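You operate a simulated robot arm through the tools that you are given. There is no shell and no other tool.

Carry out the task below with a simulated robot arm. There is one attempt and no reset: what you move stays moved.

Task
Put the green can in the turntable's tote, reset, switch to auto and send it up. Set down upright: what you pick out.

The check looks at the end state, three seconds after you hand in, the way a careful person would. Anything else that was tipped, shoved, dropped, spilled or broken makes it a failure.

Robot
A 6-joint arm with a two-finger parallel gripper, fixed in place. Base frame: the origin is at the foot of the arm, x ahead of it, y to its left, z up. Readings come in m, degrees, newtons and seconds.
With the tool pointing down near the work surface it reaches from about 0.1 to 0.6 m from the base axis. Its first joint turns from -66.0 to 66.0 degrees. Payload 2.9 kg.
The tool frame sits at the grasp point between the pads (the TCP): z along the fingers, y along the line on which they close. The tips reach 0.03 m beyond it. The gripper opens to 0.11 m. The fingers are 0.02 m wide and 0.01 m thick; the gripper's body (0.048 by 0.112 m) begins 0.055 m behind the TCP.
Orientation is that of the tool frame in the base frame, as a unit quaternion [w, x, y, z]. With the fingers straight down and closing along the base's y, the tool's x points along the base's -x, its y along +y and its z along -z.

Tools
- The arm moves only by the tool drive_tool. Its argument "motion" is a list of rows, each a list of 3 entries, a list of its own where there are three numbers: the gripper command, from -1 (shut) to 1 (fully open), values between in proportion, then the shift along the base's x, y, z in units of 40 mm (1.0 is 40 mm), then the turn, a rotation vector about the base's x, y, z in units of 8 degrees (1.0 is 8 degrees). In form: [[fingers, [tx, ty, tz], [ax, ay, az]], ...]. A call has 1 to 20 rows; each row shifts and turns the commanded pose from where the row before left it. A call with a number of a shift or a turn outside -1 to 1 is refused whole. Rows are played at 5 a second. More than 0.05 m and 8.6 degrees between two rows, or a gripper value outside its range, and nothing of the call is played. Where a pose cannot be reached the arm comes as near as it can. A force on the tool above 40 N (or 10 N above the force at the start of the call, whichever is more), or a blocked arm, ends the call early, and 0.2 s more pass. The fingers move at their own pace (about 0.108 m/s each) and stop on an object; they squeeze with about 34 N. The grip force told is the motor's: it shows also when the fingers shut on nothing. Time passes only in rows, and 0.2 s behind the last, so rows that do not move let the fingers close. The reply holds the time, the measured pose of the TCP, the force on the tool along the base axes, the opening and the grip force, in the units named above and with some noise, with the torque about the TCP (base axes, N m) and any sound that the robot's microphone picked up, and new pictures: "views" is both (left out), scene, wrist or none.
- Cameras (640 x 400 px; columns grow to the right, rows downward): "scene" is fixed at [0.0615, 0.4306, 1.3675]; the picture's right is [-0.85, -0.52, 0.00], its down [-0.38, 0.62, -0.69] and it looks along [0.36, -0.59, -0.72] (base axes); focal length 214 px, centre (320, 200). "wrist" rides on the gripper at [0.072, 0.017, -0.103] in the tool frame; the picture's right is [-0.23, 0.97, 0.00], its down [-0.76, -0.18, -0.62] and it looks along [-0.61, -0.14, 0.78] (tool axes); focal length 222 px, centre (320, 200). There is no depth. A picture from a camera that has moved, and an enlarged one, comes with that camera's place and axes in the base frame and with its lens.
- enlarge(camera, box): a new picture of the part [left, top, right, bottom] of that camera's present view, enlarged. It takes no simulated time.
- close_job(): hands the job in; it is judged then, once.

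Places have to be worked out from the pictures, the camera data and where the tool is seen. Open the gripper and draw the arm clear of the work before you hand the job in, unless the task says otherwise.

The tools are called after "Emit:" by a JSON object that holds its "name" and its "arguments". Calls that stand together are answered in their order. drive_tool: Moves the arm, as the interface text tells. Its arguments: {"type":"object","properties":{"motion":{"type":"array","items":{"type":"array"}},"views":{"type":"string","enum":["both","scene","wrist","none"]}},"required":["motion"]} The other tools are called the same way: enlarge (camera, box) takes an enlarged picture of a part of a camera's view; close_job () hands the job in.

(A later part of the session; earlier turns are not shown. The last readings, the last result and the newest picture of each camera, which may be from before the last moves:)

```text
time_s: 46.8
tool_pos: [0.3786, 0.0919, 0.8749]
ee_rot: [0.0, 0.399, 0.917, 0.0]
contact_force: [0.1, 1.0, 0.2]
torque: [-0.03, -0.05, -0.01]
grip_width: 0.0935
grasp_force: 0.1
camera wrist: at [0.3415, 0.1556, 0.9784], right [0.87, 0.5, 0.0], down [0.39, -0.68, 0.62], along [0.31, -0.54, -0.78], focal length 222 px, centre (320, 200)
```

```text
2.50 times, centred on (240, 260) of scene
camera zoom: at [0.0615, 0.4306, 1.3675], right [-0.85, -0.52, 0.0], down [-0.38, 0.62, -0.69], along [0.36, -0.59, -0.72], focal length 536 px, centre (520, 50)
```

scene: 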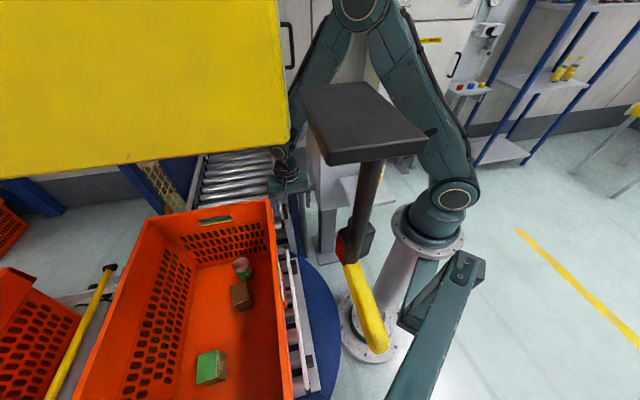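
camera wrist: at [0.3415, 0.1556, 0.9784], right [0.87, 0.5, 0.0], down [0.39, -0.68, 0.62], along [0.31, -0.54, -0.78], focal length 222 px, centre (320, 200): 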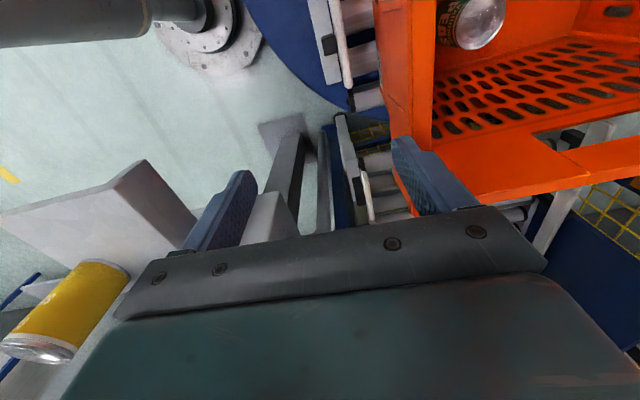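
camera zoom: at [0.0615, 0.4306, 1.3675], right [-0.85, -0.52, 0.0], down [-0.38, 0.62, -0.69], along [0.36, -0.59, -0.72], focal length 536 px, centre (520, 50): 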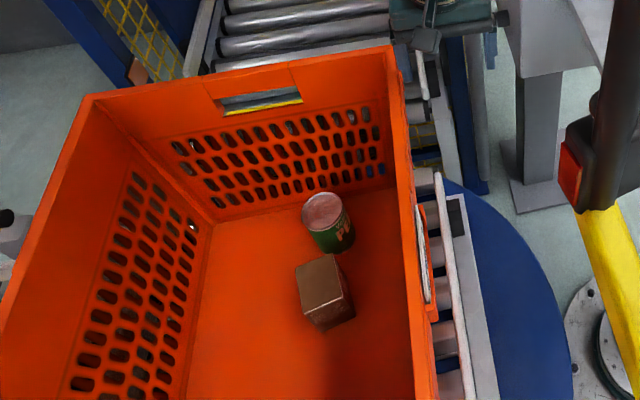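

Part one is done: the green can stands upright in the turntable's tote. Now the console: I retract, rise and go to a vantage above it to measure the RESET button, selector and UP button accurately.

Emit:
{"name": "drive_tool", "arguments": {"motion": [[0.7, [-0.7, -0.5, 0.3], [0, 0, 0]], [0.7, [-0.7, -0.5, 0.3], [0, 0, 0]], [0.7, [-0.3, -0.7, 0.9], [0, 0, 0]], [0.7, [-0.3, -0.7, 0.9], [0, 0, 0]], [0.7, [-0.3, -0.7, 0.9], [0, 0, 0]], [0.2, [0, -0.5, 1.0], [0, 0, 1]], [-0.3, [0, -0.5, 1.0], [0, 0, 1]], [-1, [0, -0.5, 1.0], [0, 0, 1]], [-1, [0, -0.5, 1.0], [0, 0, 1]], [-1, [0, -0.5, 1.0], [0, 0, 1]], [-1, [0, -0.5, 0.8], [0, 0, 0.88]], [-1, [0, -0.6, 0], [0, 0, 0]], [-1, [0, -0.6, 0], [0, 0, 0]]], "views": "both"}}

Emit:
{"name": "enlarge", "arguments": {"camera": "wrist", "box": [200, 0, 440, 200]}}

```text
time_s: 49.6
tool_pos: [0.2845, -0.2019, 1.2387]
ee_rot: [0.0, 0.0, 1.0, 0.0]
contact_force: [0.3, 1.2, -0.3]
torque: [0.02, -0.01, 0.0]
grip_width: 0.0
grasp_force: 33.9
camera wrist: at [0.214, -0.185, 1.3425], right [0.23, 0.97, 0.0], down [0.76, -0.18, 0.62], along [0.61, -0.14, -0.78], focal length 222 px, centre (320, 200)
```

scene: 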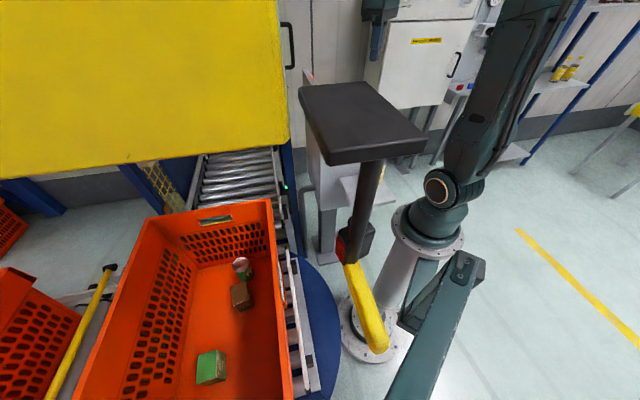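
wrist: 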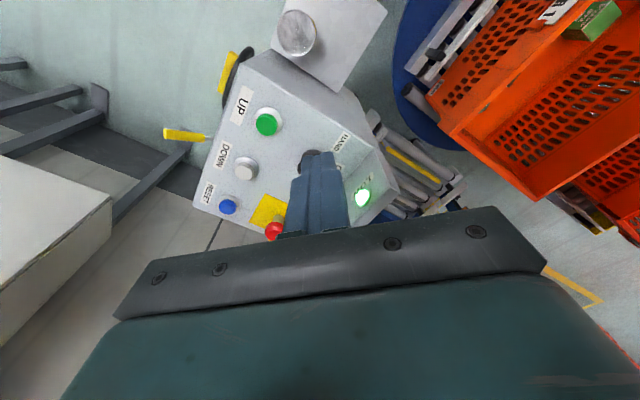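

```text
2.00 times, centred on (320, 100) of wrist
camera zoom: at [0.214, -0.185, 1.3425], right [0.23, 0.97, 0.0], down [0.76, -0.18, 0.62], along [0.61, -0.14, -0.78], focal length 444 px, centre (320, 400)
```

zoom: 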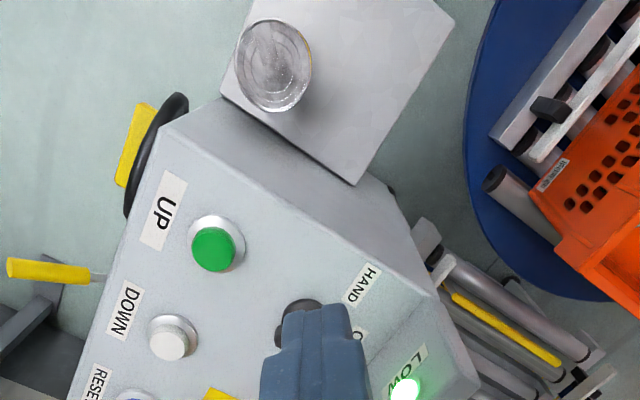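

I have one good view; now a second vantage further to −y for triangulating the panel features.

Emit:
{"name": "drive_tool", "arguments": {"motion": [[-1, [0.2, -0.9, 0], [0, 0, 0]], [-1, [0.2, -0.9, 0], [0, 0, 0]], [-1, [0.2, -0.9, 0], [0, 0, 0]], [-1, [0.2, -0.9, 0], [0, 0, 0]], [-1, [0.2, -0.9, 0], [0, 0, 0]]], "views": "wrist"}}

Emit:
{"name": "enlarge", "arguments": {"camera": "wrist", "box": [240, 0, 480, 200]}}

```text
time_s: 50.8
tool_pos: [0.3272, -0.3836, 1.2405]
ee_rot: [0.0, 0.0, 1.0, -0.001]
contact_force: [0.1, 0.0, 0.2]
torque: [0.01, 0.02, -0.02]
grip_width: 0.0
grasp_force: 33.7
camera wrist: at [0.2554, -0.366, 1.3437], right [0.23, 0.97, 0.0], down [0.76, -0.18, 0.62], along [0.61, -0.14, -0.78], focal length 222 px, centre (320, 200)
```

wrist: 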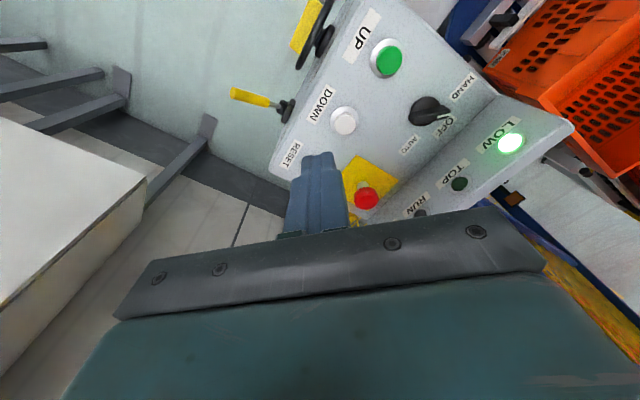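

```text
2.00 times, centred on (360, 100) of wrist
camera zoom: at [0.2554, -0.366, 1.3437], right [0.23, 0.97, 0.0], down [0.76, -0.18, 0.62], along [0.61, -0.14, -0.78], focal length 444 px, centre (240, 400)
```

zoom: 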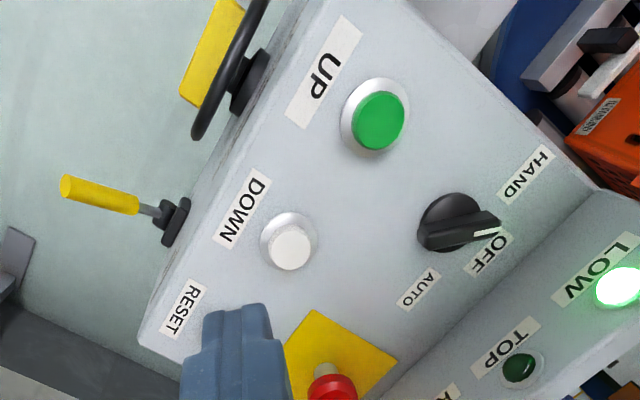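

Triangulating both views: the panel is horizontal at z ≈ 1.003; UP button top ≈ [0.312, −0.2885, 1.016], DOWN ≈ [0.379, −0.356], and spacing puts RESET near [0.446, −0.424]; the selector is near [0.385, −0.237]. I zoom tightly on the knob and the RESET area.

Emit:
{"name": "enlarge", "arguments": {"camera": "wrist", "box": [390, 70, 480, 150]}}

Emit:
{"name": "enlarge", "arguments": {"camera": "wrist", "box": [260, 130, 400, 230]}}

```text
5.00 times, centred on (435, 110) of wrist
camera zoom: at [0.2554, -0.366, 1.3437], right [0.23, 0.97, 0.0], down [0.76, -0.18, 0.62], along [0.61, -0.14, -0.78], focal length 1111 px, centre (-255, 650)
```

zoom: 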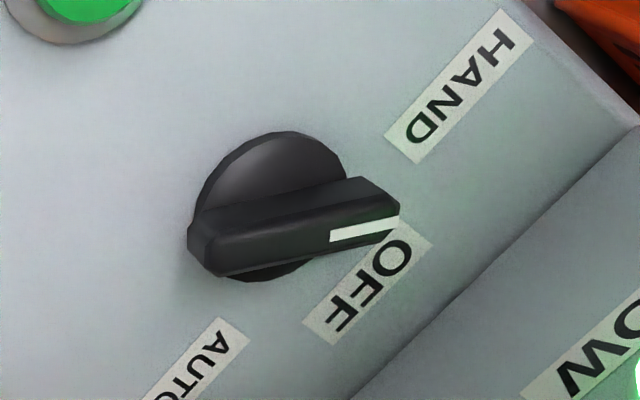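

```text
4.00 times, centred on (330, 180) of wrist
camera zoom: at [0.2554, -0.366, 1.3437], right [0.23, 0.97, 0.0], down [0.76, -0.18, 0.62], along [0.61, -0.14, -0.78], focal length 888 px, centre (280, 280)
```

zoom: 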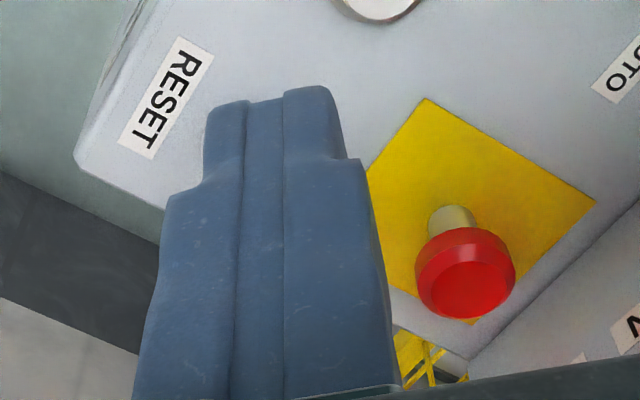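

The knob's pointer runs along base +y (87°), i.e. 45° left of the panel's "up" – it's at HAND, so AUTO needs a 90° clockwise turn. RESET comes out at about [0.444, −0.421, 1.014]; the e-stop at [0.503, −0.342] must not be touched. I go above RESET with closed fingers first.

Emit:
{"name": "drive_tool", "arguments": {"motion": [[-1, [0.73, -0.234, -0.7], [0, 0, 0]], [-1, [0.73, -0.234, -0.7], [0, 0, 0]], [-1, [0.73, -0.234, -0.7], [0, 0, 0]], [-1, [0.73, -0.234, -0.7], [0, 0, 0]]], "views": "both"}}

Emit:
{"name": "enlarge", "arguments": {"camera": "wrist", "box": [240, 60, 440, 240]}}

```text
time_s: 51.8
tool_pos: [0.4425, -0.4221, 1.1291]
ee_rot: [0.0, 0.002, 1.0, -0.001]
contact_force: [0.0, 1.0, 0.1]
torque: [0.0, 0.0, -0.02]
grip_width: 0.0
grasp_force: 33.8
camera wrist: at [0.3716, -0.4039, 1.2324], right [0.23, 0.97, 0.0], down [0.76, -0.18, 0.62], along [0.61, -0.14, -0.78], focal length 222 px, centre (320, 200)
```

scene: 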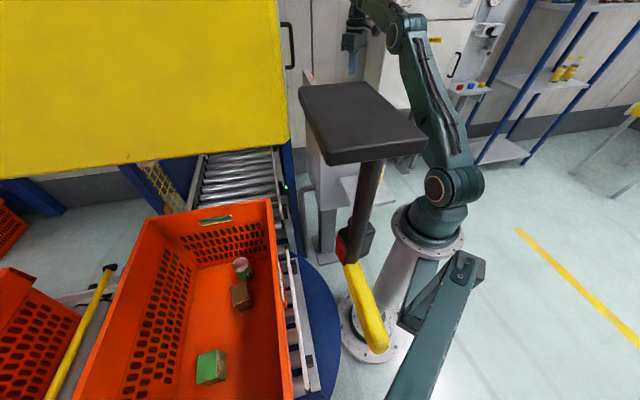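
wrist: 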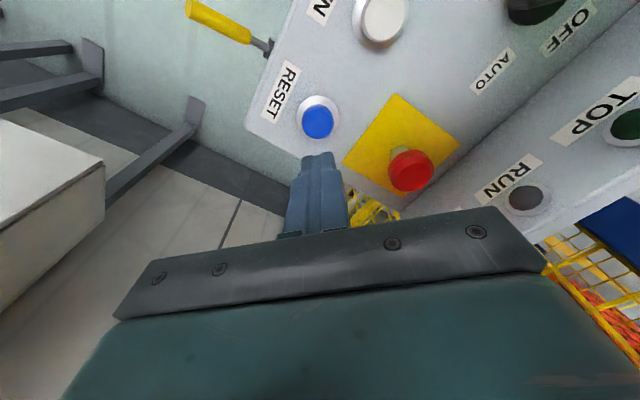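

```text
2.22 times, centred on (340, 150) of wrist
camera zoom: at [0.3716, -0.4039, 1.2324], right [0.23, 0.97, 0.0], down [0.76, -0.18, 0.62], along [0.61, -0.14, -0.78], focal length 494 px, centre (276, 311)
```

zoom: 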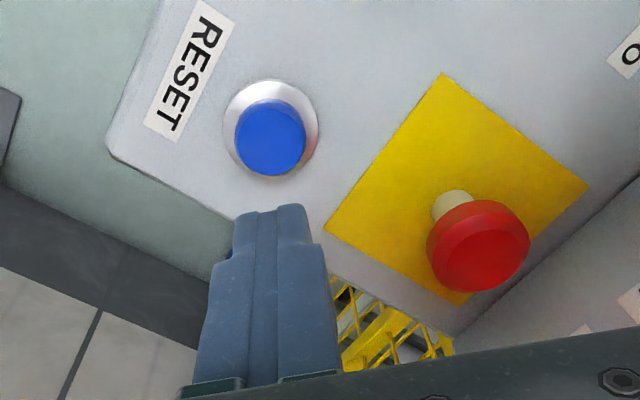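

The fingertip is within 2–3 mm of being straight above the blue RESET button, and the e-stop is well clear. I descend to just above it.

Emit:
{"name": "drive_tool", "arguments": {"motion": [[-1, [0.05, 0, -0.6], [0, 0, 0]], [-1, [0, 0, -0.6], [0, 0, 0]], [-1, [0, 0, -0.4], [0, 0, 0]], [-1, [0, 0, -0.15], [0, 0, 0]]], "views": "wrist"}}

Emit:
{"name": "enlarge", "arguments": {"camera": "wrist", "box": [240, 60, 440, 240]}}

```text
time_s: 52.8
tool_pos: [0.4446, -0.4213, 1.0579]
ee_rot: [-0.001, 0.001, 1.0, -0.002]
contact_force: [-0.2, -0.7, 1.1]
torque: [-0.01, -0.01, 0.02]
grip_width: 0.0002
grasp_force: 34.0
camera wrist: at [0.3727, -0.4031, 1.1611], right [0.23, 0.97, 0.0], down [0.76, -0.18, 0.62], along [0.61, -0.14, -0.78], focal length 222 px, centre (320, 200)
```

wrist: 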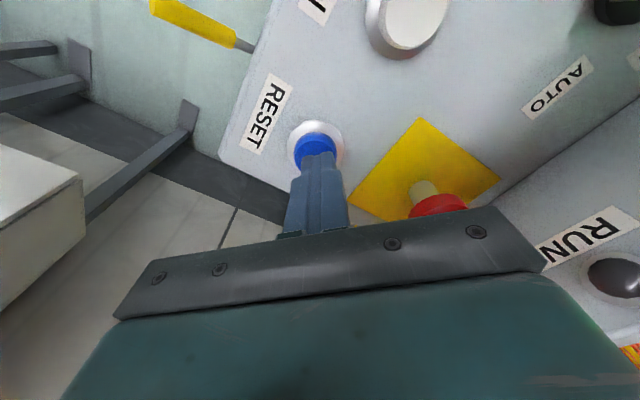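

```text
2.22 times, centred on (340, 150) of wrist
camera zoom: at [0.3727, -0.4031, 1.1611], right [0.23, 0.97, 0.0], down [0.76, -0.18, 0.62], along [0.61, -0.14, -0.78], focal length 494 px, centre (276, 311)
```

zoom: 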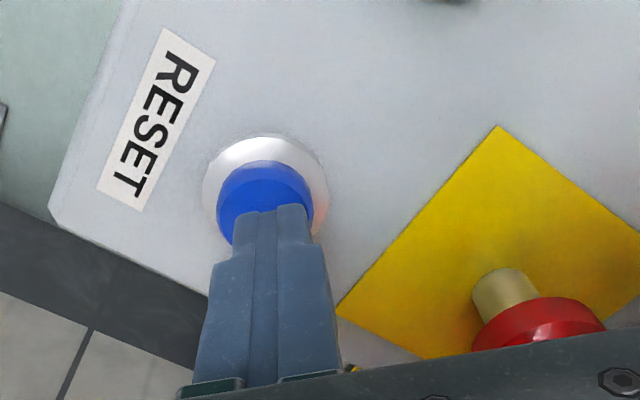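

Tip about 12 mm above the button and centred. I press down slowly.

Emit:
{"name": "drive_tool", "arguments": {"motion": [[-1, [0, 0, -0.1], [0, 0, 0]], [-1, [0, 0, -0.1], [0, 0, 0]], [-1, [0, 0, -0.1], [0, 0, 0]], [-1, [0, 0, -0.1], [0, 0, 0]]], "views": "wrist"}}

```text
time_s: 53.8
tool_pos: [0.4448, -0.4196, 1.0434]
ee_rot: [0.001, 0.001, 1.0, -0.001]
contact_force: [-2.3, 1.7, 7.7]
torque: [0.09, 0.11, 0.02]
grip_width: 0.0
grasp_force: 34.1
heard: click
camera wrist: at [0.3726, -0.4025, 1.146], right [0.23, 0.97, 0.0], down [0.76, -0.18, 0.62], along [0.61, -0.14, -0.78], focal length 222 px, centre (320, 200)
```

wrist: 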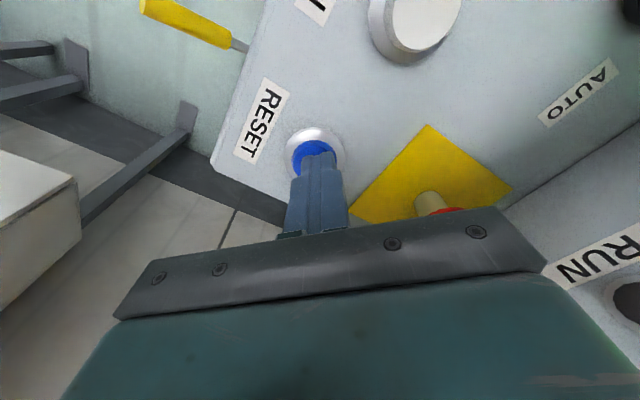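

A click was heard at 7.7 N: RESET pressed. I lift off and move back to look at the FAULT lamp.

Emit:
{"name": "drive_tool", "arguments": {"motion": [[-1, [0, 0, 0.3], [0, 0, 0]], [-1, [0, 0, 0.9], [0, 0, 0]], [-1, [-0.3, 0.5, 1], [0, 0, 0]], [-1, [-0.5, 0.9, 1], [0, 0, 0.8]], [-1, [-0.5, 0.9, 0.6], [0, 0, 0.9]], [-1, [-0.5, 0.9, 0], [0, 0, 0.9]]], "views": "wrist"}}

Emit:
{"name": "enlarge", "arguments": {"camera": "wrist", "box": [160, 0, 480, 200]}}

```text
refused: row 4 steps farther than a row can; nothing moved
```

```text
2.00 times, centred on (320, 100) of wrist
camera zoom: at [0.3726, -0.4025, 1.146], right [0.23, 0.97, 0.0], down [0.76, -0.18, 0.62], along [0.61, -0.14, -0.78], focal length 444 px, centre (320, 400)
```

zoom: 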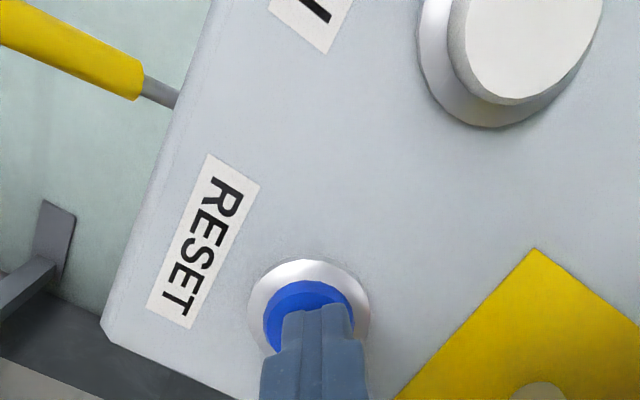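

The move was refused for too big a step; I repeat it with smaller rows.

Emit:
{"name": "drive_tool", "arguments": {"motion": [[-1, [0, 0, 0.3], [0, 0, 0]], [-1, [0, 0, 0.9], [0, 0, 0]], [-1, [0, 0, 0.9], [0, 0, 0]], [-1, [-0.3, 0.5, 0.8], [0, 0, 0.9]], [-1, [-0.4, 0.7, 0.6], [0, 0, 0.9]], [-1, [-0.4, 0.7, 0.6], [0, 0, 0.9]], [-1, [-0.4, 0.7, 0.3], [0, 0, 0.9]], [-1, [-0.4, 0.7, 0], [0, 0, 0.9]], [-1, [-0.4, 0.7, 0], [0, 0, 0.9]]], "views": "wrist"}}

Emit:
{"name": "enlarge", "arguments": {"camera": "wrist", "box": [100, 0, 420, 200]}}

```text
time_s: 55.8
tool_pos: [0.3545, -0.2592, 1.2174]
ee_rot: [0.001, -0.368, 0.93, -0.001]
contact_force: [0.0, 0.6, 0.4]
torque: [0.02, 0.02, 0.0]
grip_width: 0.0
grasp_force: 33.3
camera wrist: at [0.2904, -0.2953, 1.3207], right [-0.5, 0.86, 0.0], down [0.68, 0.39, 0.62], along [0.54, 0.31, -0.78], focal length 222 px, centre (320, 200)
```

wrist: 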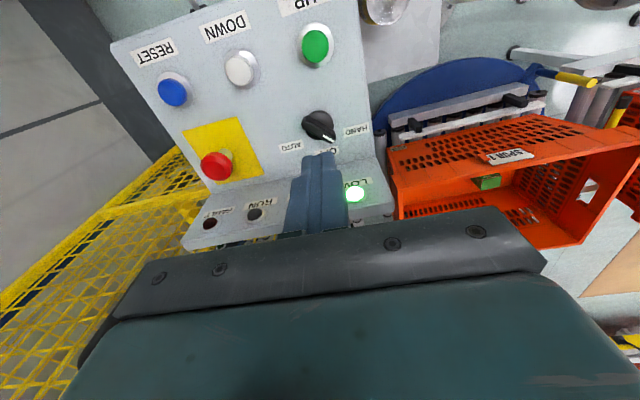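

```text
2.00 times, centred on (260, 100) of wrist
camera zoom: at [0.2904, -0.2953, 1.3207], right [-0.5, 0.86, 0.0], down [0.68, 0.39, 0.62], along [0.54, 0.31, -0.78], focal length 444 px, centre (440, 400)
```

zoom: 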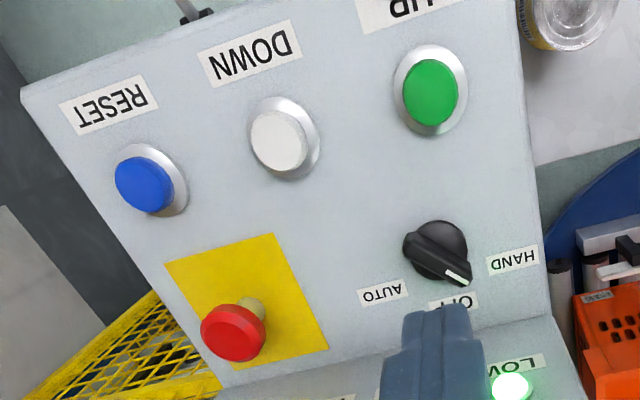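

The FAULT lamp has gone out. The lamp riser rises behind the knob (LOW lamp at about z 1.09), so I'll grip the knob bar slightly on the operator side. I move above the knob at [0.389, −0.247], turning so the fingers straddle the bar, fingers open about 45 mm.

Emit:
{"name": "drive_tool", "arguments": {"motion": [[-0.6, [0.144, 0.05, 0], [0, 0, 0.94]], [-0.18, [0.144, 0.05, -0.3], [0, 0, 0.94]], [-0.18, [0.144, 0.05, -0.35], [0, 0, 0.94]], [-0.18, [0.144, 0.05, -0.35], [0, 0, 0.94]], [-0.18, [0.144, 0.05, -0.35], [0, 0, 0.94]], [-0.18, [0.144, 0.05, -0.35], [0, 0, 0.94]]], "views": "both"}}

Emit:
{"name": "enlarge", "arguments": {"camera": "wrist", "box": [220, 60, 420, 240]}}

Emit:
{"name": "enlarge", "arguments": {"camera": "wrist", "box": [0, 0, 4, 400]}}

```text
time_s: 57.2
tool_pos: [0.3892, -0.2465, 1.1486]
ee_rot: [0.0, -0.697, 0.717, 0.0]
contact_force: [-0.2, 0.5, 0.0]
torque: [0.01, -0.02, -0.01]
grip_width: 0.0449
grasp_force: 0.0
camera wrist: at [0.3704, -0.3194, 1.2529], right [-0.97, 0.25, 0.0], down [0.2, 0.76, 0.62], along [0.16, 0.6, -0.78], focal length 222 px, centre (320, 200)
```

scene: 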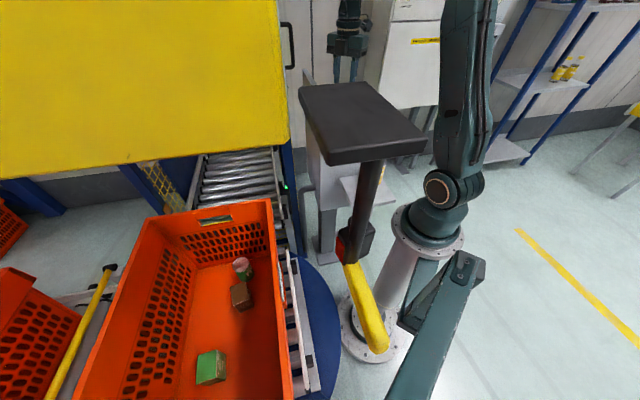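
wrist: 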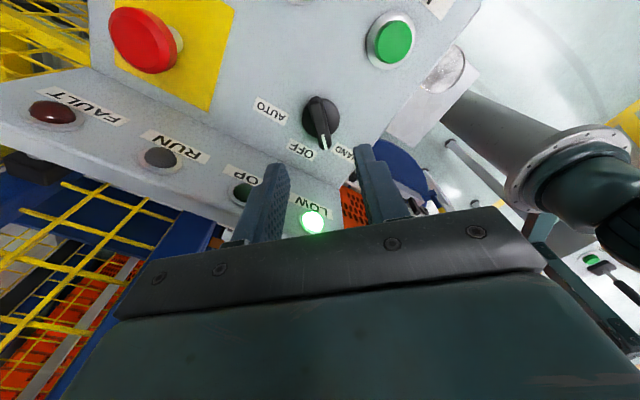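

```text
2.22 times, centred on (320, 150) of wrist
camera zoom: at [0.3704, -0.3194, 1.2529], right [-0.97, 0.25, 0.0], down [0.2, 0.76, 0.62], along [0.16, 0.6, -0.78], focal length 494 px, centre (320, 311)
```

zoom: 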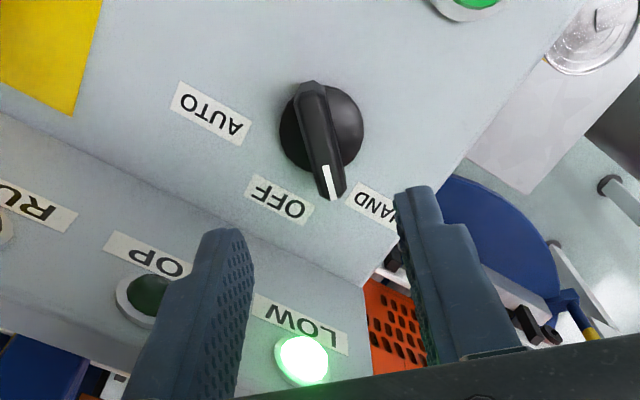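

```text
1.00 times, centred on (2, 200) of wrist (not enlarged: the box is as wide or as high as the picture)
camera zoom: at [0.3704, -0.3194, 1.2529], right [-0.97, 0.25, 0.0], down [0.2, 0.76, 0.62], along [0.16, 0.6, -0.78], focal length 222 px, centre (638, 200)
```

zoom: 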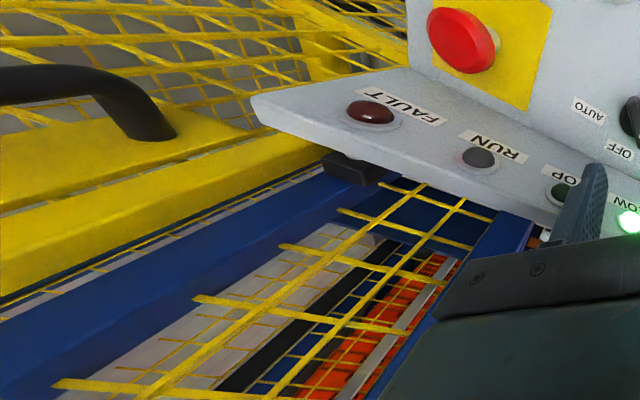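

The bar's axis is at [0.3893, −0.241] and I'm within a millimetre in x, 5 mm toward the operator side in y; the lamp riser is about 2 cm beyond the gripper's corner. I descend so the fingers straddle the bar.

Emit:
{"name": "drive_tool", "arguments": {"motion": [[-0.18, [0, 0, -0.8], [0, 0, 0]], [-0.18, [0, 0, -0.8], [0, 0, 0]], [-0.18, [0, 0, -0.6], [0, 0, 0]], [-0.18, [0, 0, -0.3], [0, 0, 0]]], "views": "wrist"}}

Emit:
{"name": "enlarge", "arguments": {"camera": "wrist", "box": [220, 60, 420, 240]}}

```text
time_s: 58.2
tool_pos: [0.3868, -0.2466, 1.048]
ee_rot: [0.0, -0.696, 0.718, -0.001]
contact_force: [0.0, 0.0, 0.3]
torque: [-0.01, -0.02, -0.01]
grip_width: 0.0453
grasp_force: 0.0
camera wrist: at [0.3689, -0.3183, 1.1523], right [-0.97, 0.26, 0.0], down [0.2, 0.76, 0.62], along [0.16, 0.6, -0.78], focal length 222 px, centre (320, 200)
```

wrist: 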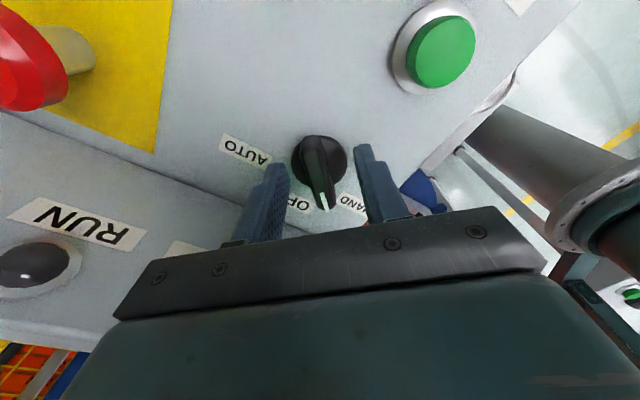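

```text
2.22 times, centred on (320, 150) of wrist
camera zoom: at [0.3689, -0.3183, 1.1523], right [-0.97, 0.26, 0.0], down [0.2, 0.76, 0.62], along [0.16, 0.6, -0.78], focal length 494 px, centre (320, 311)
```

zoom: 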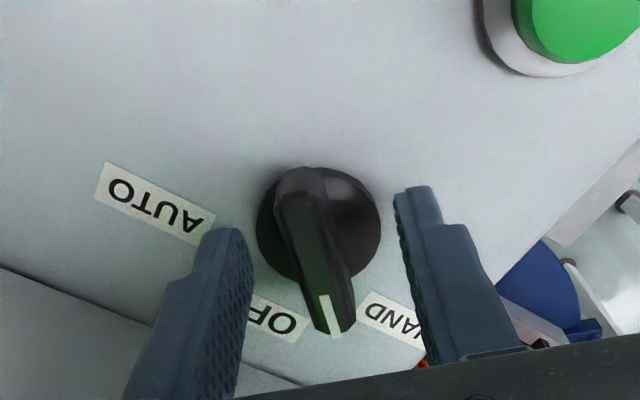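

The fingers straddle the knob bar nicely. I close on it.

Emit:
{"name": "drive_tool", "arguments": {"motion": [[-0.5, [0, 0, 0], [0, 0, 0]], [-0.8, [0, 0, 0], [0, 0, 0]], [-1, [0, 0, 0], [0, 0, 0]], [-1, [0, 0, 0], [0, 0, 0]]], "views": "wrist"}}

Emit:
{"name": "enlarge", "arguments": {"camera": "wrist", "box": [220, 60, 420, 240]}}

```text
time_s: 59.2
tool_pos: [0.39, -0.2464, 1.0489]
ee_rot: [0.001, -0.697, 0.717, -0.002]
contact_force: [26.2, -0.2, -6.1]
torque: [0.03, -0.25, -0.15]
grip_width: 0.0137
grasp_force: 45.4
camera wrist: at [0.3709, -0.3183, 1.1527], right [-0.97, 0.25, -0.01], down [0.2, 0.76, 0.62], along [0.16, 0.6, -0.78], focal length 222 px, centre (320, 200)
```

wrist: 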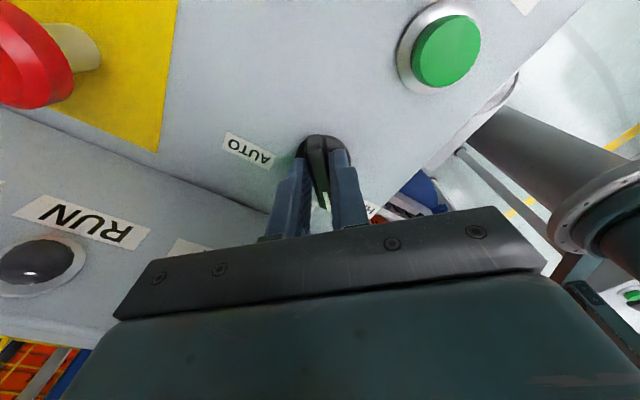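

```text
2.22 times, centred on (320, 150) of wrist
camera zoom: at [0.3709, -0.3183, 1.1527], right [-0.97, 0.25, -0.01], down [0.2, 0.76, 0.62], along [0.16, 0.6, -0.78], focal length 494 px, centre (320, 311)
```

zoom: 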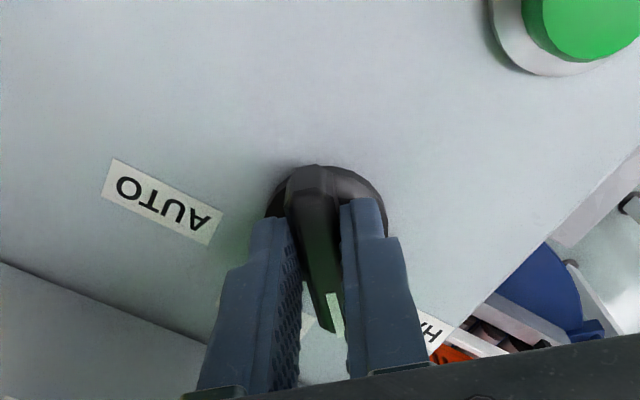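

The bar is gripped (13.7 mm), but a 26 N sideways force says I'm slightly off centre toward −x. I shift +x by 2 mm to relieve it.

Emit:
{"name": "drive_tool", "arguments": {"motion": [[-1, [0.06, 0, 0], [0, 0, 0]], [-1, [0, 0, 0], [0, 0, 0]]], "views": "none"}}

```text
time_s: 59.8
tool_pos: [0.3907, -0.247, 1.0495]
ee_rot: [0.001, -0.696, 0.718, 0.0]
contact_force: [12.4, 3.0, -5.6]
torque: [-1.3, -0.28, -0.04]
grip_width: 0.0138
grasp_force: 45.0
```

Emit:
{"name": "drive_tool", "arguments": {"motion": [[-1, [0.05, 0, 0], [0, 0, 0]], [-1, [0, 0, 0], [0, 0, 0]]], "views": "none"}}

```text
time_s: 60.4
tool_pos: [0.39, -0.2468, 1.0494]
ee_rot: [-0.001, -0.695, 0.719, 0.003]
contact_force: [-8.8, 3.2, -3.6]
torque: [-0.44, 0.05, 0.1]
grip_width: 0.0139
grasp_force: 45.0
```

Sideways force is now small, so I'm centred. I start turning the knob clockwise (negative about z), 40° first, following a small arc about the knob axis.

Emit:
{"name": "drive_tool", "arguments": {"motion": [[-1, [-0.019, 0.002, 0], [0, 0, -1]], [-1, [-0.019, 0.004, 0], [0, 0, -1]], [-1, [-0.019, 0.007, 0], [0, 0, -1]], [-1, [-0.018, 0.009, 0], [0, 0, -1]], [-1, [-0.017, 0.012, 0], [0, 0, -1]]], "views": "wrist"}}

Emit:
{"name": "enlarge", "arguments": {"camera": "wrist", "box": [220, 60, 420, 240]}}

```text
time_s: 61.6
tool_pos: [0.3841, -0.2458, 1.0498]
ee_rot: [-0.003, -0.407, 0.913, 0.004]
contact_force: [-29.4, 6.1, -0.5]
torque: [0.66, -0.29, 0.17]
grip_width: 0.0136
grasp_force: 45.1
camera wrist: at [0.3255, -0.2877, 1.1529], right [-0.57, 0.82, 0.01], down [0.65, 0.45, 0.62], along [0.51, 0.36, -0.78], focal length 222 px, centre (320, 200)
```

wrist: 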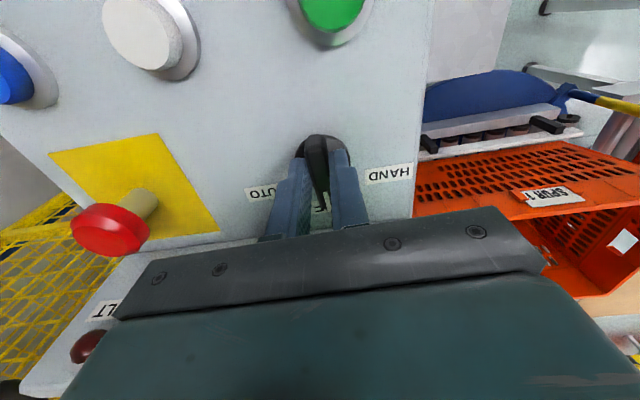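

```text
2.22 times, centred on (320, 150) of wrist
camera zoom: at [0.3255, -0.2877, 1.1529], right [-0.57, 0.82, 0.01], down [0.65, 0.45, 0.62], along [0.51, 0.36, -0.78], focal length 494 px, centre (320, 311)
```

zoom: 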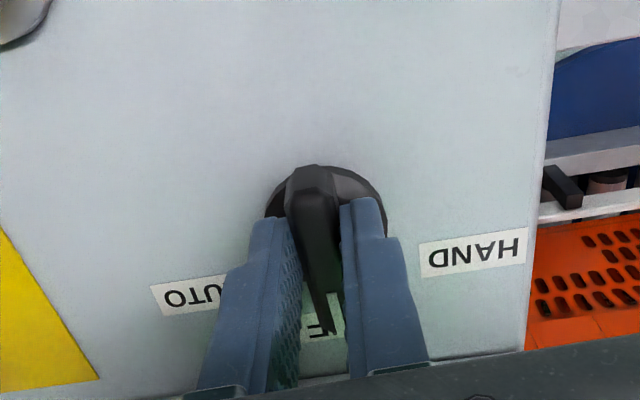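

The knob has followed and now points at OFF; the −29 N x-force shows my arc should swing a bit more to −x. I relieve it before continuing.

Emit:
{"name": "drive_tool", "arguments": {"motion": [[-1, [-0.07, 0.02, 0], [0, 0, 0]], [-1, [0, 0, 0], [0, 0, 0]]], "views": "none"}}

```text
time_s: 62.2
tool_pos: [0.3852, -0.2459, 1.0499]
ee_rot: [0.0, -0.409, 0.913, 0.0]
contact_force: [-11.9, 4.1, -9.1]
torque: [-0.89, 1.19, 0.0]
grip_width: 0.0137
grasp_force: 45.3
```

Force is nearly relieved. I continue the clockwise turn another 48° toward AUTO along the corrected arc.

Emit:
{"name": "drive_tool", "arguments": {"motion": [[-1, [-0.035, 0.025, 0], [0, 0, -1]], [-1, [-0.025, 0.03, 0], [0, 0, -1]], [-1, [-0.02, 0.03, 0], [0, 0, -1]], [-1, [-0.015, 0.033, 0], [0, 0, -1]]], "views": "wrist"}}

Emit:
{"name": "enlarge", "arguments": {"camera": "wrist", "box": [220, 60, 420, 240]}}

```text
time_s: 63.2
tool_pos: [0.3838, -0.2417, 1.0481]
ee_rot: [0.0, -0.139, 0.99, -0.002]
contact_force: [3.9, -10.6, -22.0]
torque: [-0.24, 0.38, -0.07]
grip_width: 0.0138
grasp_force: 45.1
camera wrist: at [0.3088, -0.2443, 1.1526], right [-0.05, 1.0, 0.0], down [0.78, 0.04, 0.62], along [0.62, 0.03, -0.78], focal length 222 px, centre (320, 200)
```

wrist: 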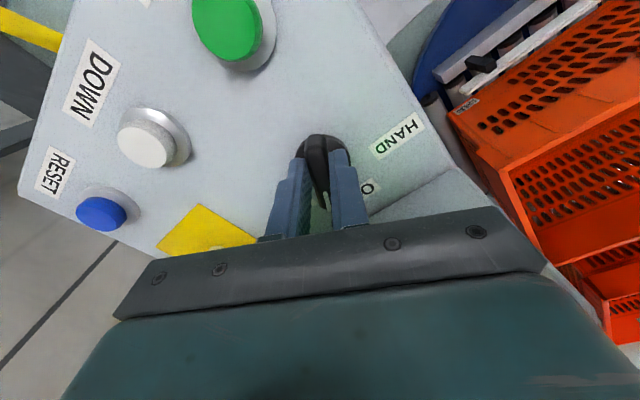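

```text
2.22 times, centred on (320, 150) of wrist
camera zoom: at [0.3088, -0.2443, 1.1526], right [-0.05, 1.0, 0.0], down [0.78, 0.04, 0.62], along [0.62, 0.03, -0.78], focal length 494 px, centre (320, 311)
```

zoom: 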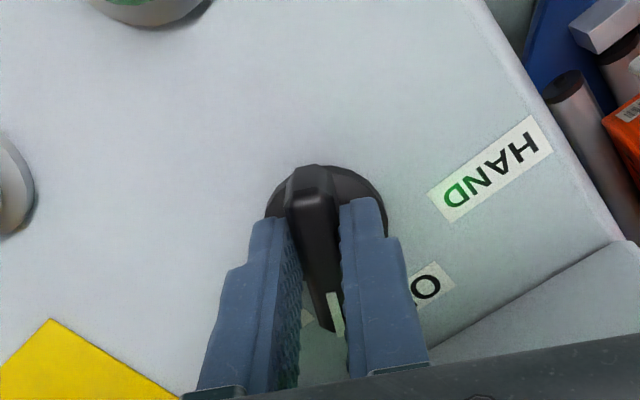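

The pointer is now about 16° from AUTO's direction; I finish the turn with two and a bit more rows, easing the small y/z forces.

Emit:
{"name": "drive_tool", "arguments": {"motion": [[-1, [-0.01, 0.0, -0.02], [0, 0, -1]], [-1, [-0.005, 0.02, -0.01], [0, 0, -1]], [-1, [0, 0.01, 0], [0, 0, -0.4]]], "views": "wrist"}}

Emit:
{"name": "enlarge", "arguments": {"camera": "wrist", "box": [220, 60, 420, 240]}}

```text
time_s: 64.0
tool_pos: [0.3822, -0.2383, 1.05]
ee_rot: [0.0, 0.025, 1.0, -0.001]
contact_force: [6.2, -5.2, -7.0]
torque: [0.26, 0.01, 1.18]
grip_width: 0.0149
grasp_force: 45.1
camera wrist: at [0.311, -0.2181, 1.1526], right [0.27, 0.96, 0.0], down [0.75, -0.21, 0.63], along [0.6, -0.17, -0.78], focal length 222 px, centre (320, 200)
```

wrist: 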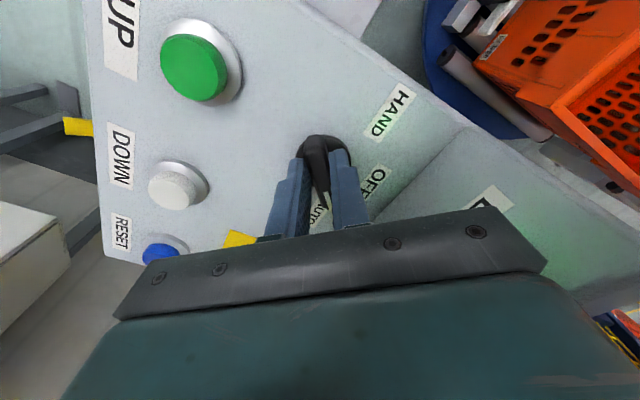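

```text
2.22 times, centred on (320, 150) of wrist
camera zoom: at [0.311, -0.2181, 1.1526], right [0.27, 0.96, 0.0], down [0.75, -0.21, 0.63], along [0.6, -0.17, -0.78], focal length 494 px, centre (320, 311)
```

zoom: 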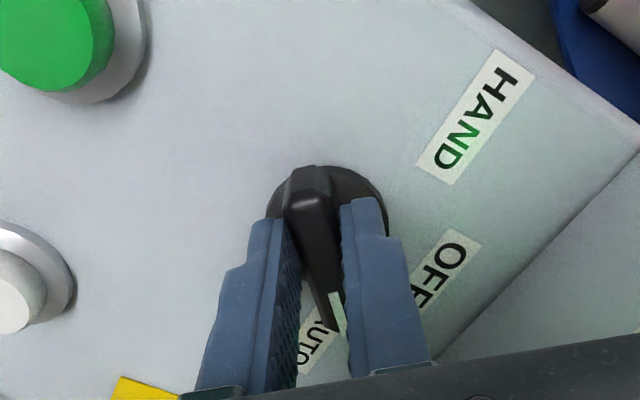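

A +1.2 N·m torque indicates the knob has reached its end stop at AUTO (pointer beside the AUTO label). I relax the twist slightly, open the fingers and rise straight up to inspect.

Emit:
{"name": "drive_tool", "arguments": {"motion": [[-1, [0, 0, 0], [0, 0, 0.3]], [-0.6, [0, 0, 0], [0, 0, 0]], [-0.2, [0, 0, 0], [0, 0, 0]], [-0.2, [0, 0, 0.3], [0, 0, 0]], [-0.2, [0, 0, 0.9], [0, 0, 0]], [-0.2, [0, 0, 0.9], [0, 0, 0]], [-0.2, [0, 0, 0.9], [0, 0, 0]]], "views": "wrist"}}

Emit:
{"name": "enlarge", "arguments": {"camera": "wrist", "box": [220, 40, 440, 240]}}

```text
time_s: 65.6
tool_pos: [0.3802, -0.2375, 1.1696]
ee_rot: [0.001, 0.005, 1.0, -0.001]
contact_force: [-0.2, 0.8, -0.4]
torque: [-0.01, 0.03, -0.02]
grip_width: 0.0439
grasp_force: 0.1
camera wrist: at [0.3096, -0.2205, 1.2728], right [0.24, 0.97, 0.0], down [0.76, -0.18, 0.62], along [0.61, -0.15, -0.78], focal length 222 px, centre (320, 200)
```

wrist: 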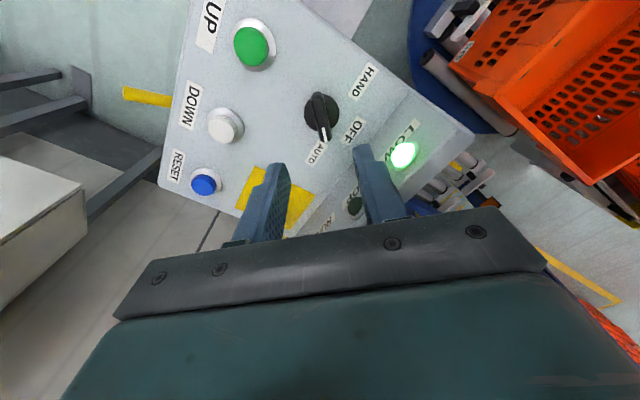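

```text
2.00 times, centred on (330, 140) of wrist
camera zoom: at [0.3096, -0.2205, 1.2728], right [0.24, 0.97, 0.0], down [0.76, -0.18, 0.62], along [0.61, -0.15, -0.78], focal length 444 px, centre (300, 320)
```

zoom: 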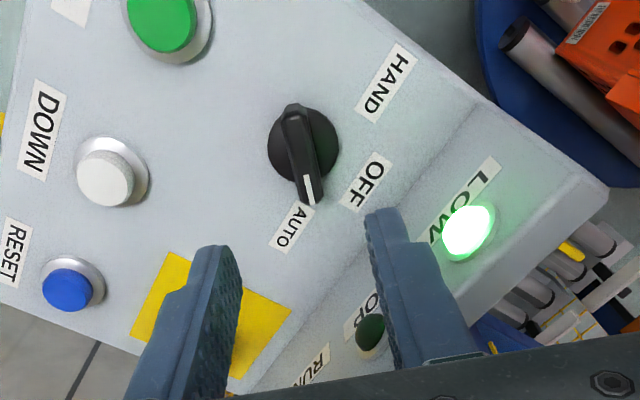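

The selector now points squarely at AUTO, LOW is lit and FAULT is off. Next, UP: I close the fingers and go above the green button at about [0.312, −0.288].

Emit:
{"name": "drive_tool", "arguments": {"motion": [[-1, [-0.3, -0.2, 0], [0, 0, 0]], [-1, [-0.5, -0.36, -0.3], [0, 0, 0]], [-1, [-0.5, -0.36, -0.5], [0, 0, 0]], [-1, [-0.4, -0.35, -0.6], [0, 0, 0]]], "views": "both"}}

Emit:
{"name": "enlarge", "arguments": {"camera": "wrist", "box": [220, 40, 440, 240]}}

```text
time_s: 66.6
tool_pos: [0.3141, -0.2872, 1.1123]
ee_rot: [0.0, 0.004, 1.0, -0.002]
contact_force: [-0.1, 0.1, 0.1]
torque: [-0.03, -0.01, -0.02]
grip_width: 0.0
grasp_force: 33.9
camera wrist: at [0.2415, -0.2698, 1.217], right [0.24, 0.97, 0.0], down [0.76, -0.18, 0.62], along [0.61, -0.15, -0.78], focal length 222 px, centre (320, 200)
```

scene: 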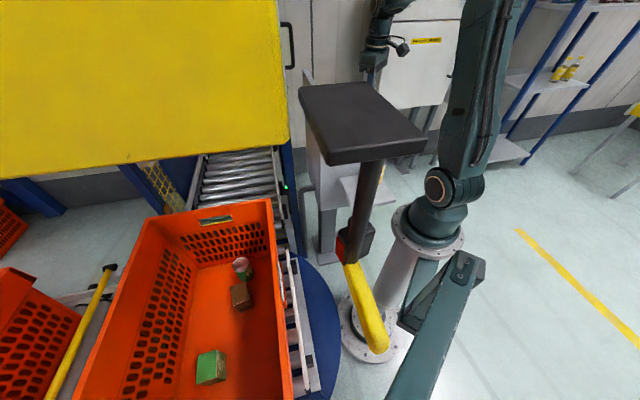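
wrist: 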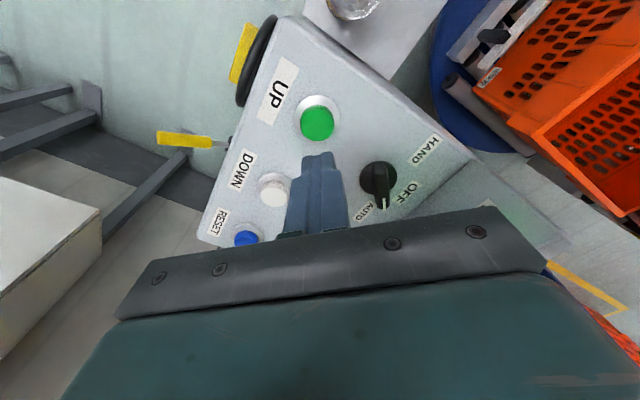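

```text
2.00 times, centred on (330, 140) of wrist
camera zoom: at [0.2415, -0.2698, 1.217], right [0.24, 0.97, 0.0], down [0.76, -0.18, 0.62], along [0.61, -0.15, -0.78], focal length 444 px, centre (300, 320)
```

zoom: 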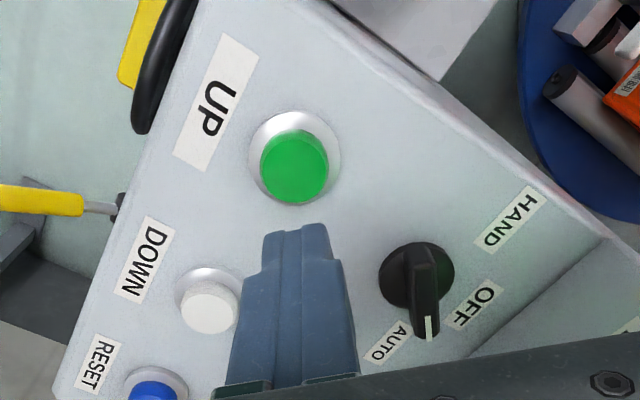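

The button centre is at about [0.3105, −0.290]; I nudge 3 mm and descend to just above it.

Emit:
{"name": "drive_tool", "arguments": {"motion": [[-1, [-0.08, -0.06, -0.5], [0, 0, 0]], [-1, [0, 0, -0.5], [0, 0, 0]], [-1, [0, 0, -0.35], [0, 0, 0]]], "views": "wrist"}}

Emit:
{"name": "enlarge", "arguments": {"camera": "wrist", "box": [220, 40, 440, 240]}}

```text
time_s: 67.4
tool_pos: [0.3129, -0.2928, 1.0595]
ee_rot: [0.001, 0.005, 1.0, -0.001]
contact_force: [-0.6, 1.3, -0.4]
torque: [0.01, -0.01, -0.01]
grip_width: 0.0
grasp_force: 34.0
camera wrist: at [0.2402, -0.2745, 1.1631], right [0.24, 0.97, 0.0], down [0.76, -0.18, 0.62], along [0.61, -0.15, -0.78], focal length 222 px, centre (320, 200)
```

wrist: 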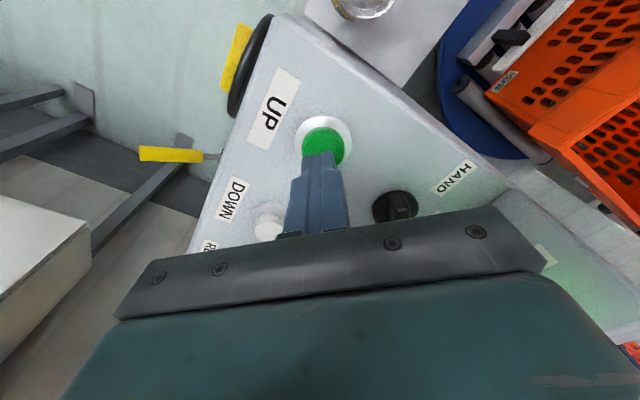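

```text
2.00 times, centred on (330, 140) of wrist
camera zoom: at [0.2402, -0.2745, 1.1631], right [0.24, 0.97, 0.0], down [0.76, -0.18, 0.62], along [0.61, -0.15, -0.78], focal length 444 px, centre (300, 320)
```

zoom: 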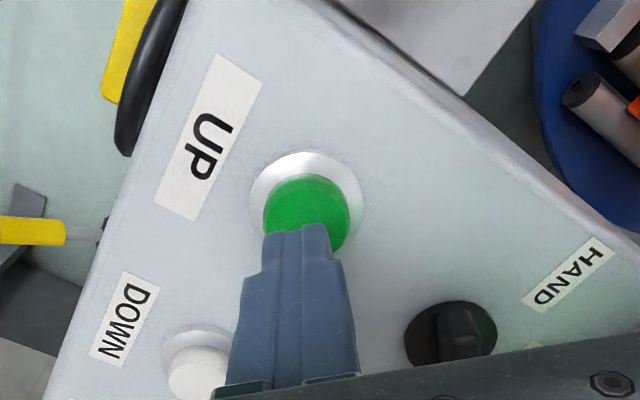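

Nearly centred (about 3–4 mm off in y); I correct and press down slowly.

Emit:
{"name": "drive_tool", "arguments": {"motion": [[-1, [-0.03, 0.08, 0], [0, 0, 0]], [-1, [0, 0, -0.1], [0, 0, 0]], [-1, [0, 0, -0.1], [0, 0, 0]], [-1, [0, 0, -0.1], [0, 0, 0]], [-1, [0, 0, -0.1], [0, 0, 0]]], "views": "both"}}

```text
time_s: 68.6
tool_pos: [0.3083, -0.2885, 1.0436]
ee_rot: [0.001, 0.004, 1.0, -0.002]
contact_force: [3.9, -1.0, 6.4]
torque: [-0.03, -0.05, -0.01]
grip_width: 0.0
grasp_force: 34.0
heard: click
camera wrist: at [0.2369, -0.2715, 1.1461], right [0.24, 0.97, 0.0], down [0.76, -0.18, 0.62], along [0.61, -0.15, -0.78], focal length 222 px, centre (320, 200)
```

scene: 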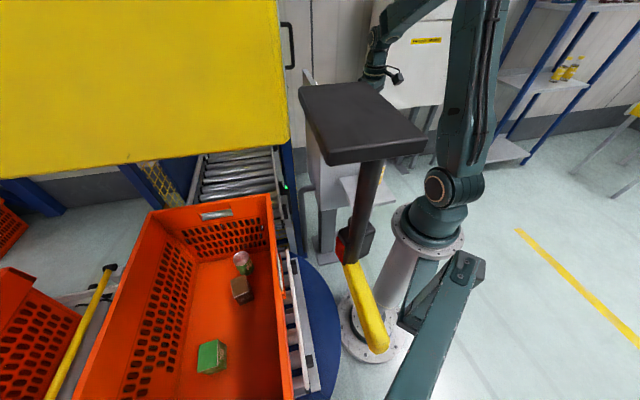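
wrist: 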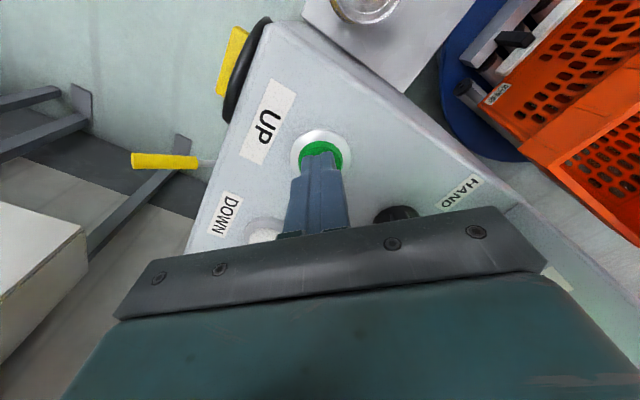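

Click heard, and the tote has begun to move toward the lift. I lift off the button and hold clear, watching.

Emit:
{"name": "drive_tool", "arguments": {"motion": [[-1, [0, 0, 0.3], [0, 0, 0]], [-1, [0, 0, 0.8], [0, 0, 0]], [-1, [0, 0, 0.9], [0, 0, 0]], [-1, [-0.3, 0.2, 0.9], [0, 0, 0]], [-1, [-0.3, 0.2, 0.9], [0, 0, 0]], [-1, [0, 0, 0], [0, 0, 0]]], "views": "both"}}

Emit:
{"name": "enlarge", "arguments": {"camera": "scene", "box": [60, 120, 340, 400]}}

```text
time_s: 70.0
tool_pos: [0.2864, -0.2703, 1.1946]
ee_rot: [0.0, 0.006, 1.0, -0.001]
contact_force: [0.4, 0.0, -0.7]
torque: [0.0, -0.01, -0.01]
grip_width: 0.0
grasp_force: 34.0
camera wrist: at [0.214, -0.2532, 1.2993], right [0.24, 0.97, 0.0], down [0.76, -0.18, 0.62], along [0.61, -0.15, -0.78], focal length 222 px, centre (320, 200)
```

scene: 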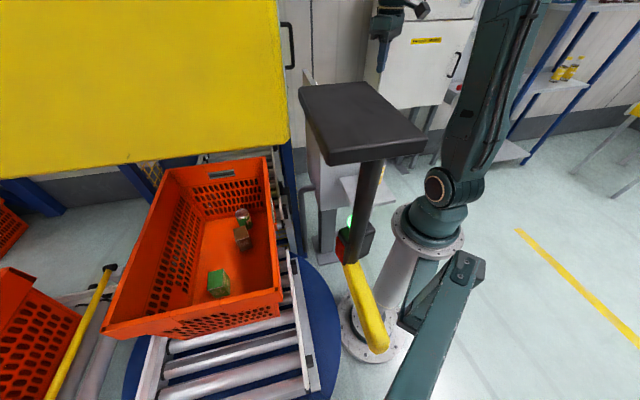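
wrist: 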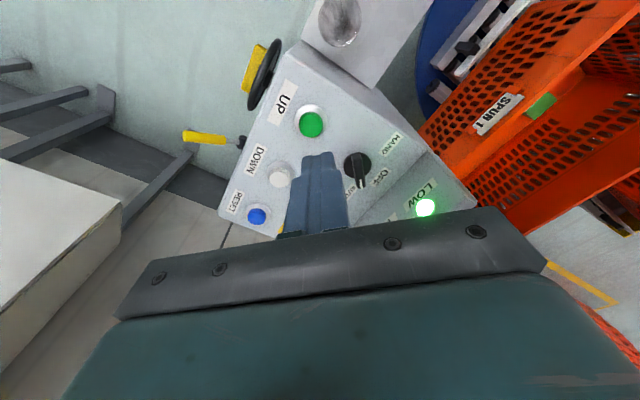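

```text
1.43 times, centred on (200, 260) of scene
camera zoom: at [0.0615, 0.4306, 1.3675], right [-0.85, -0.52, 0.0], down [-0.38, 0.62, -0.69], along [0.36, -0.59, -0.72], focal length 306 px, centre (491, 114)
```

zoom: 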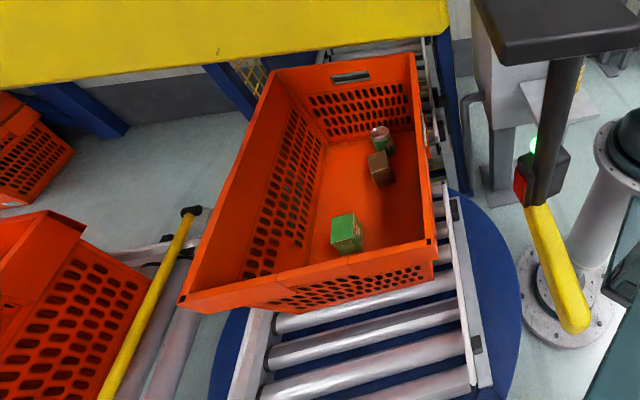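

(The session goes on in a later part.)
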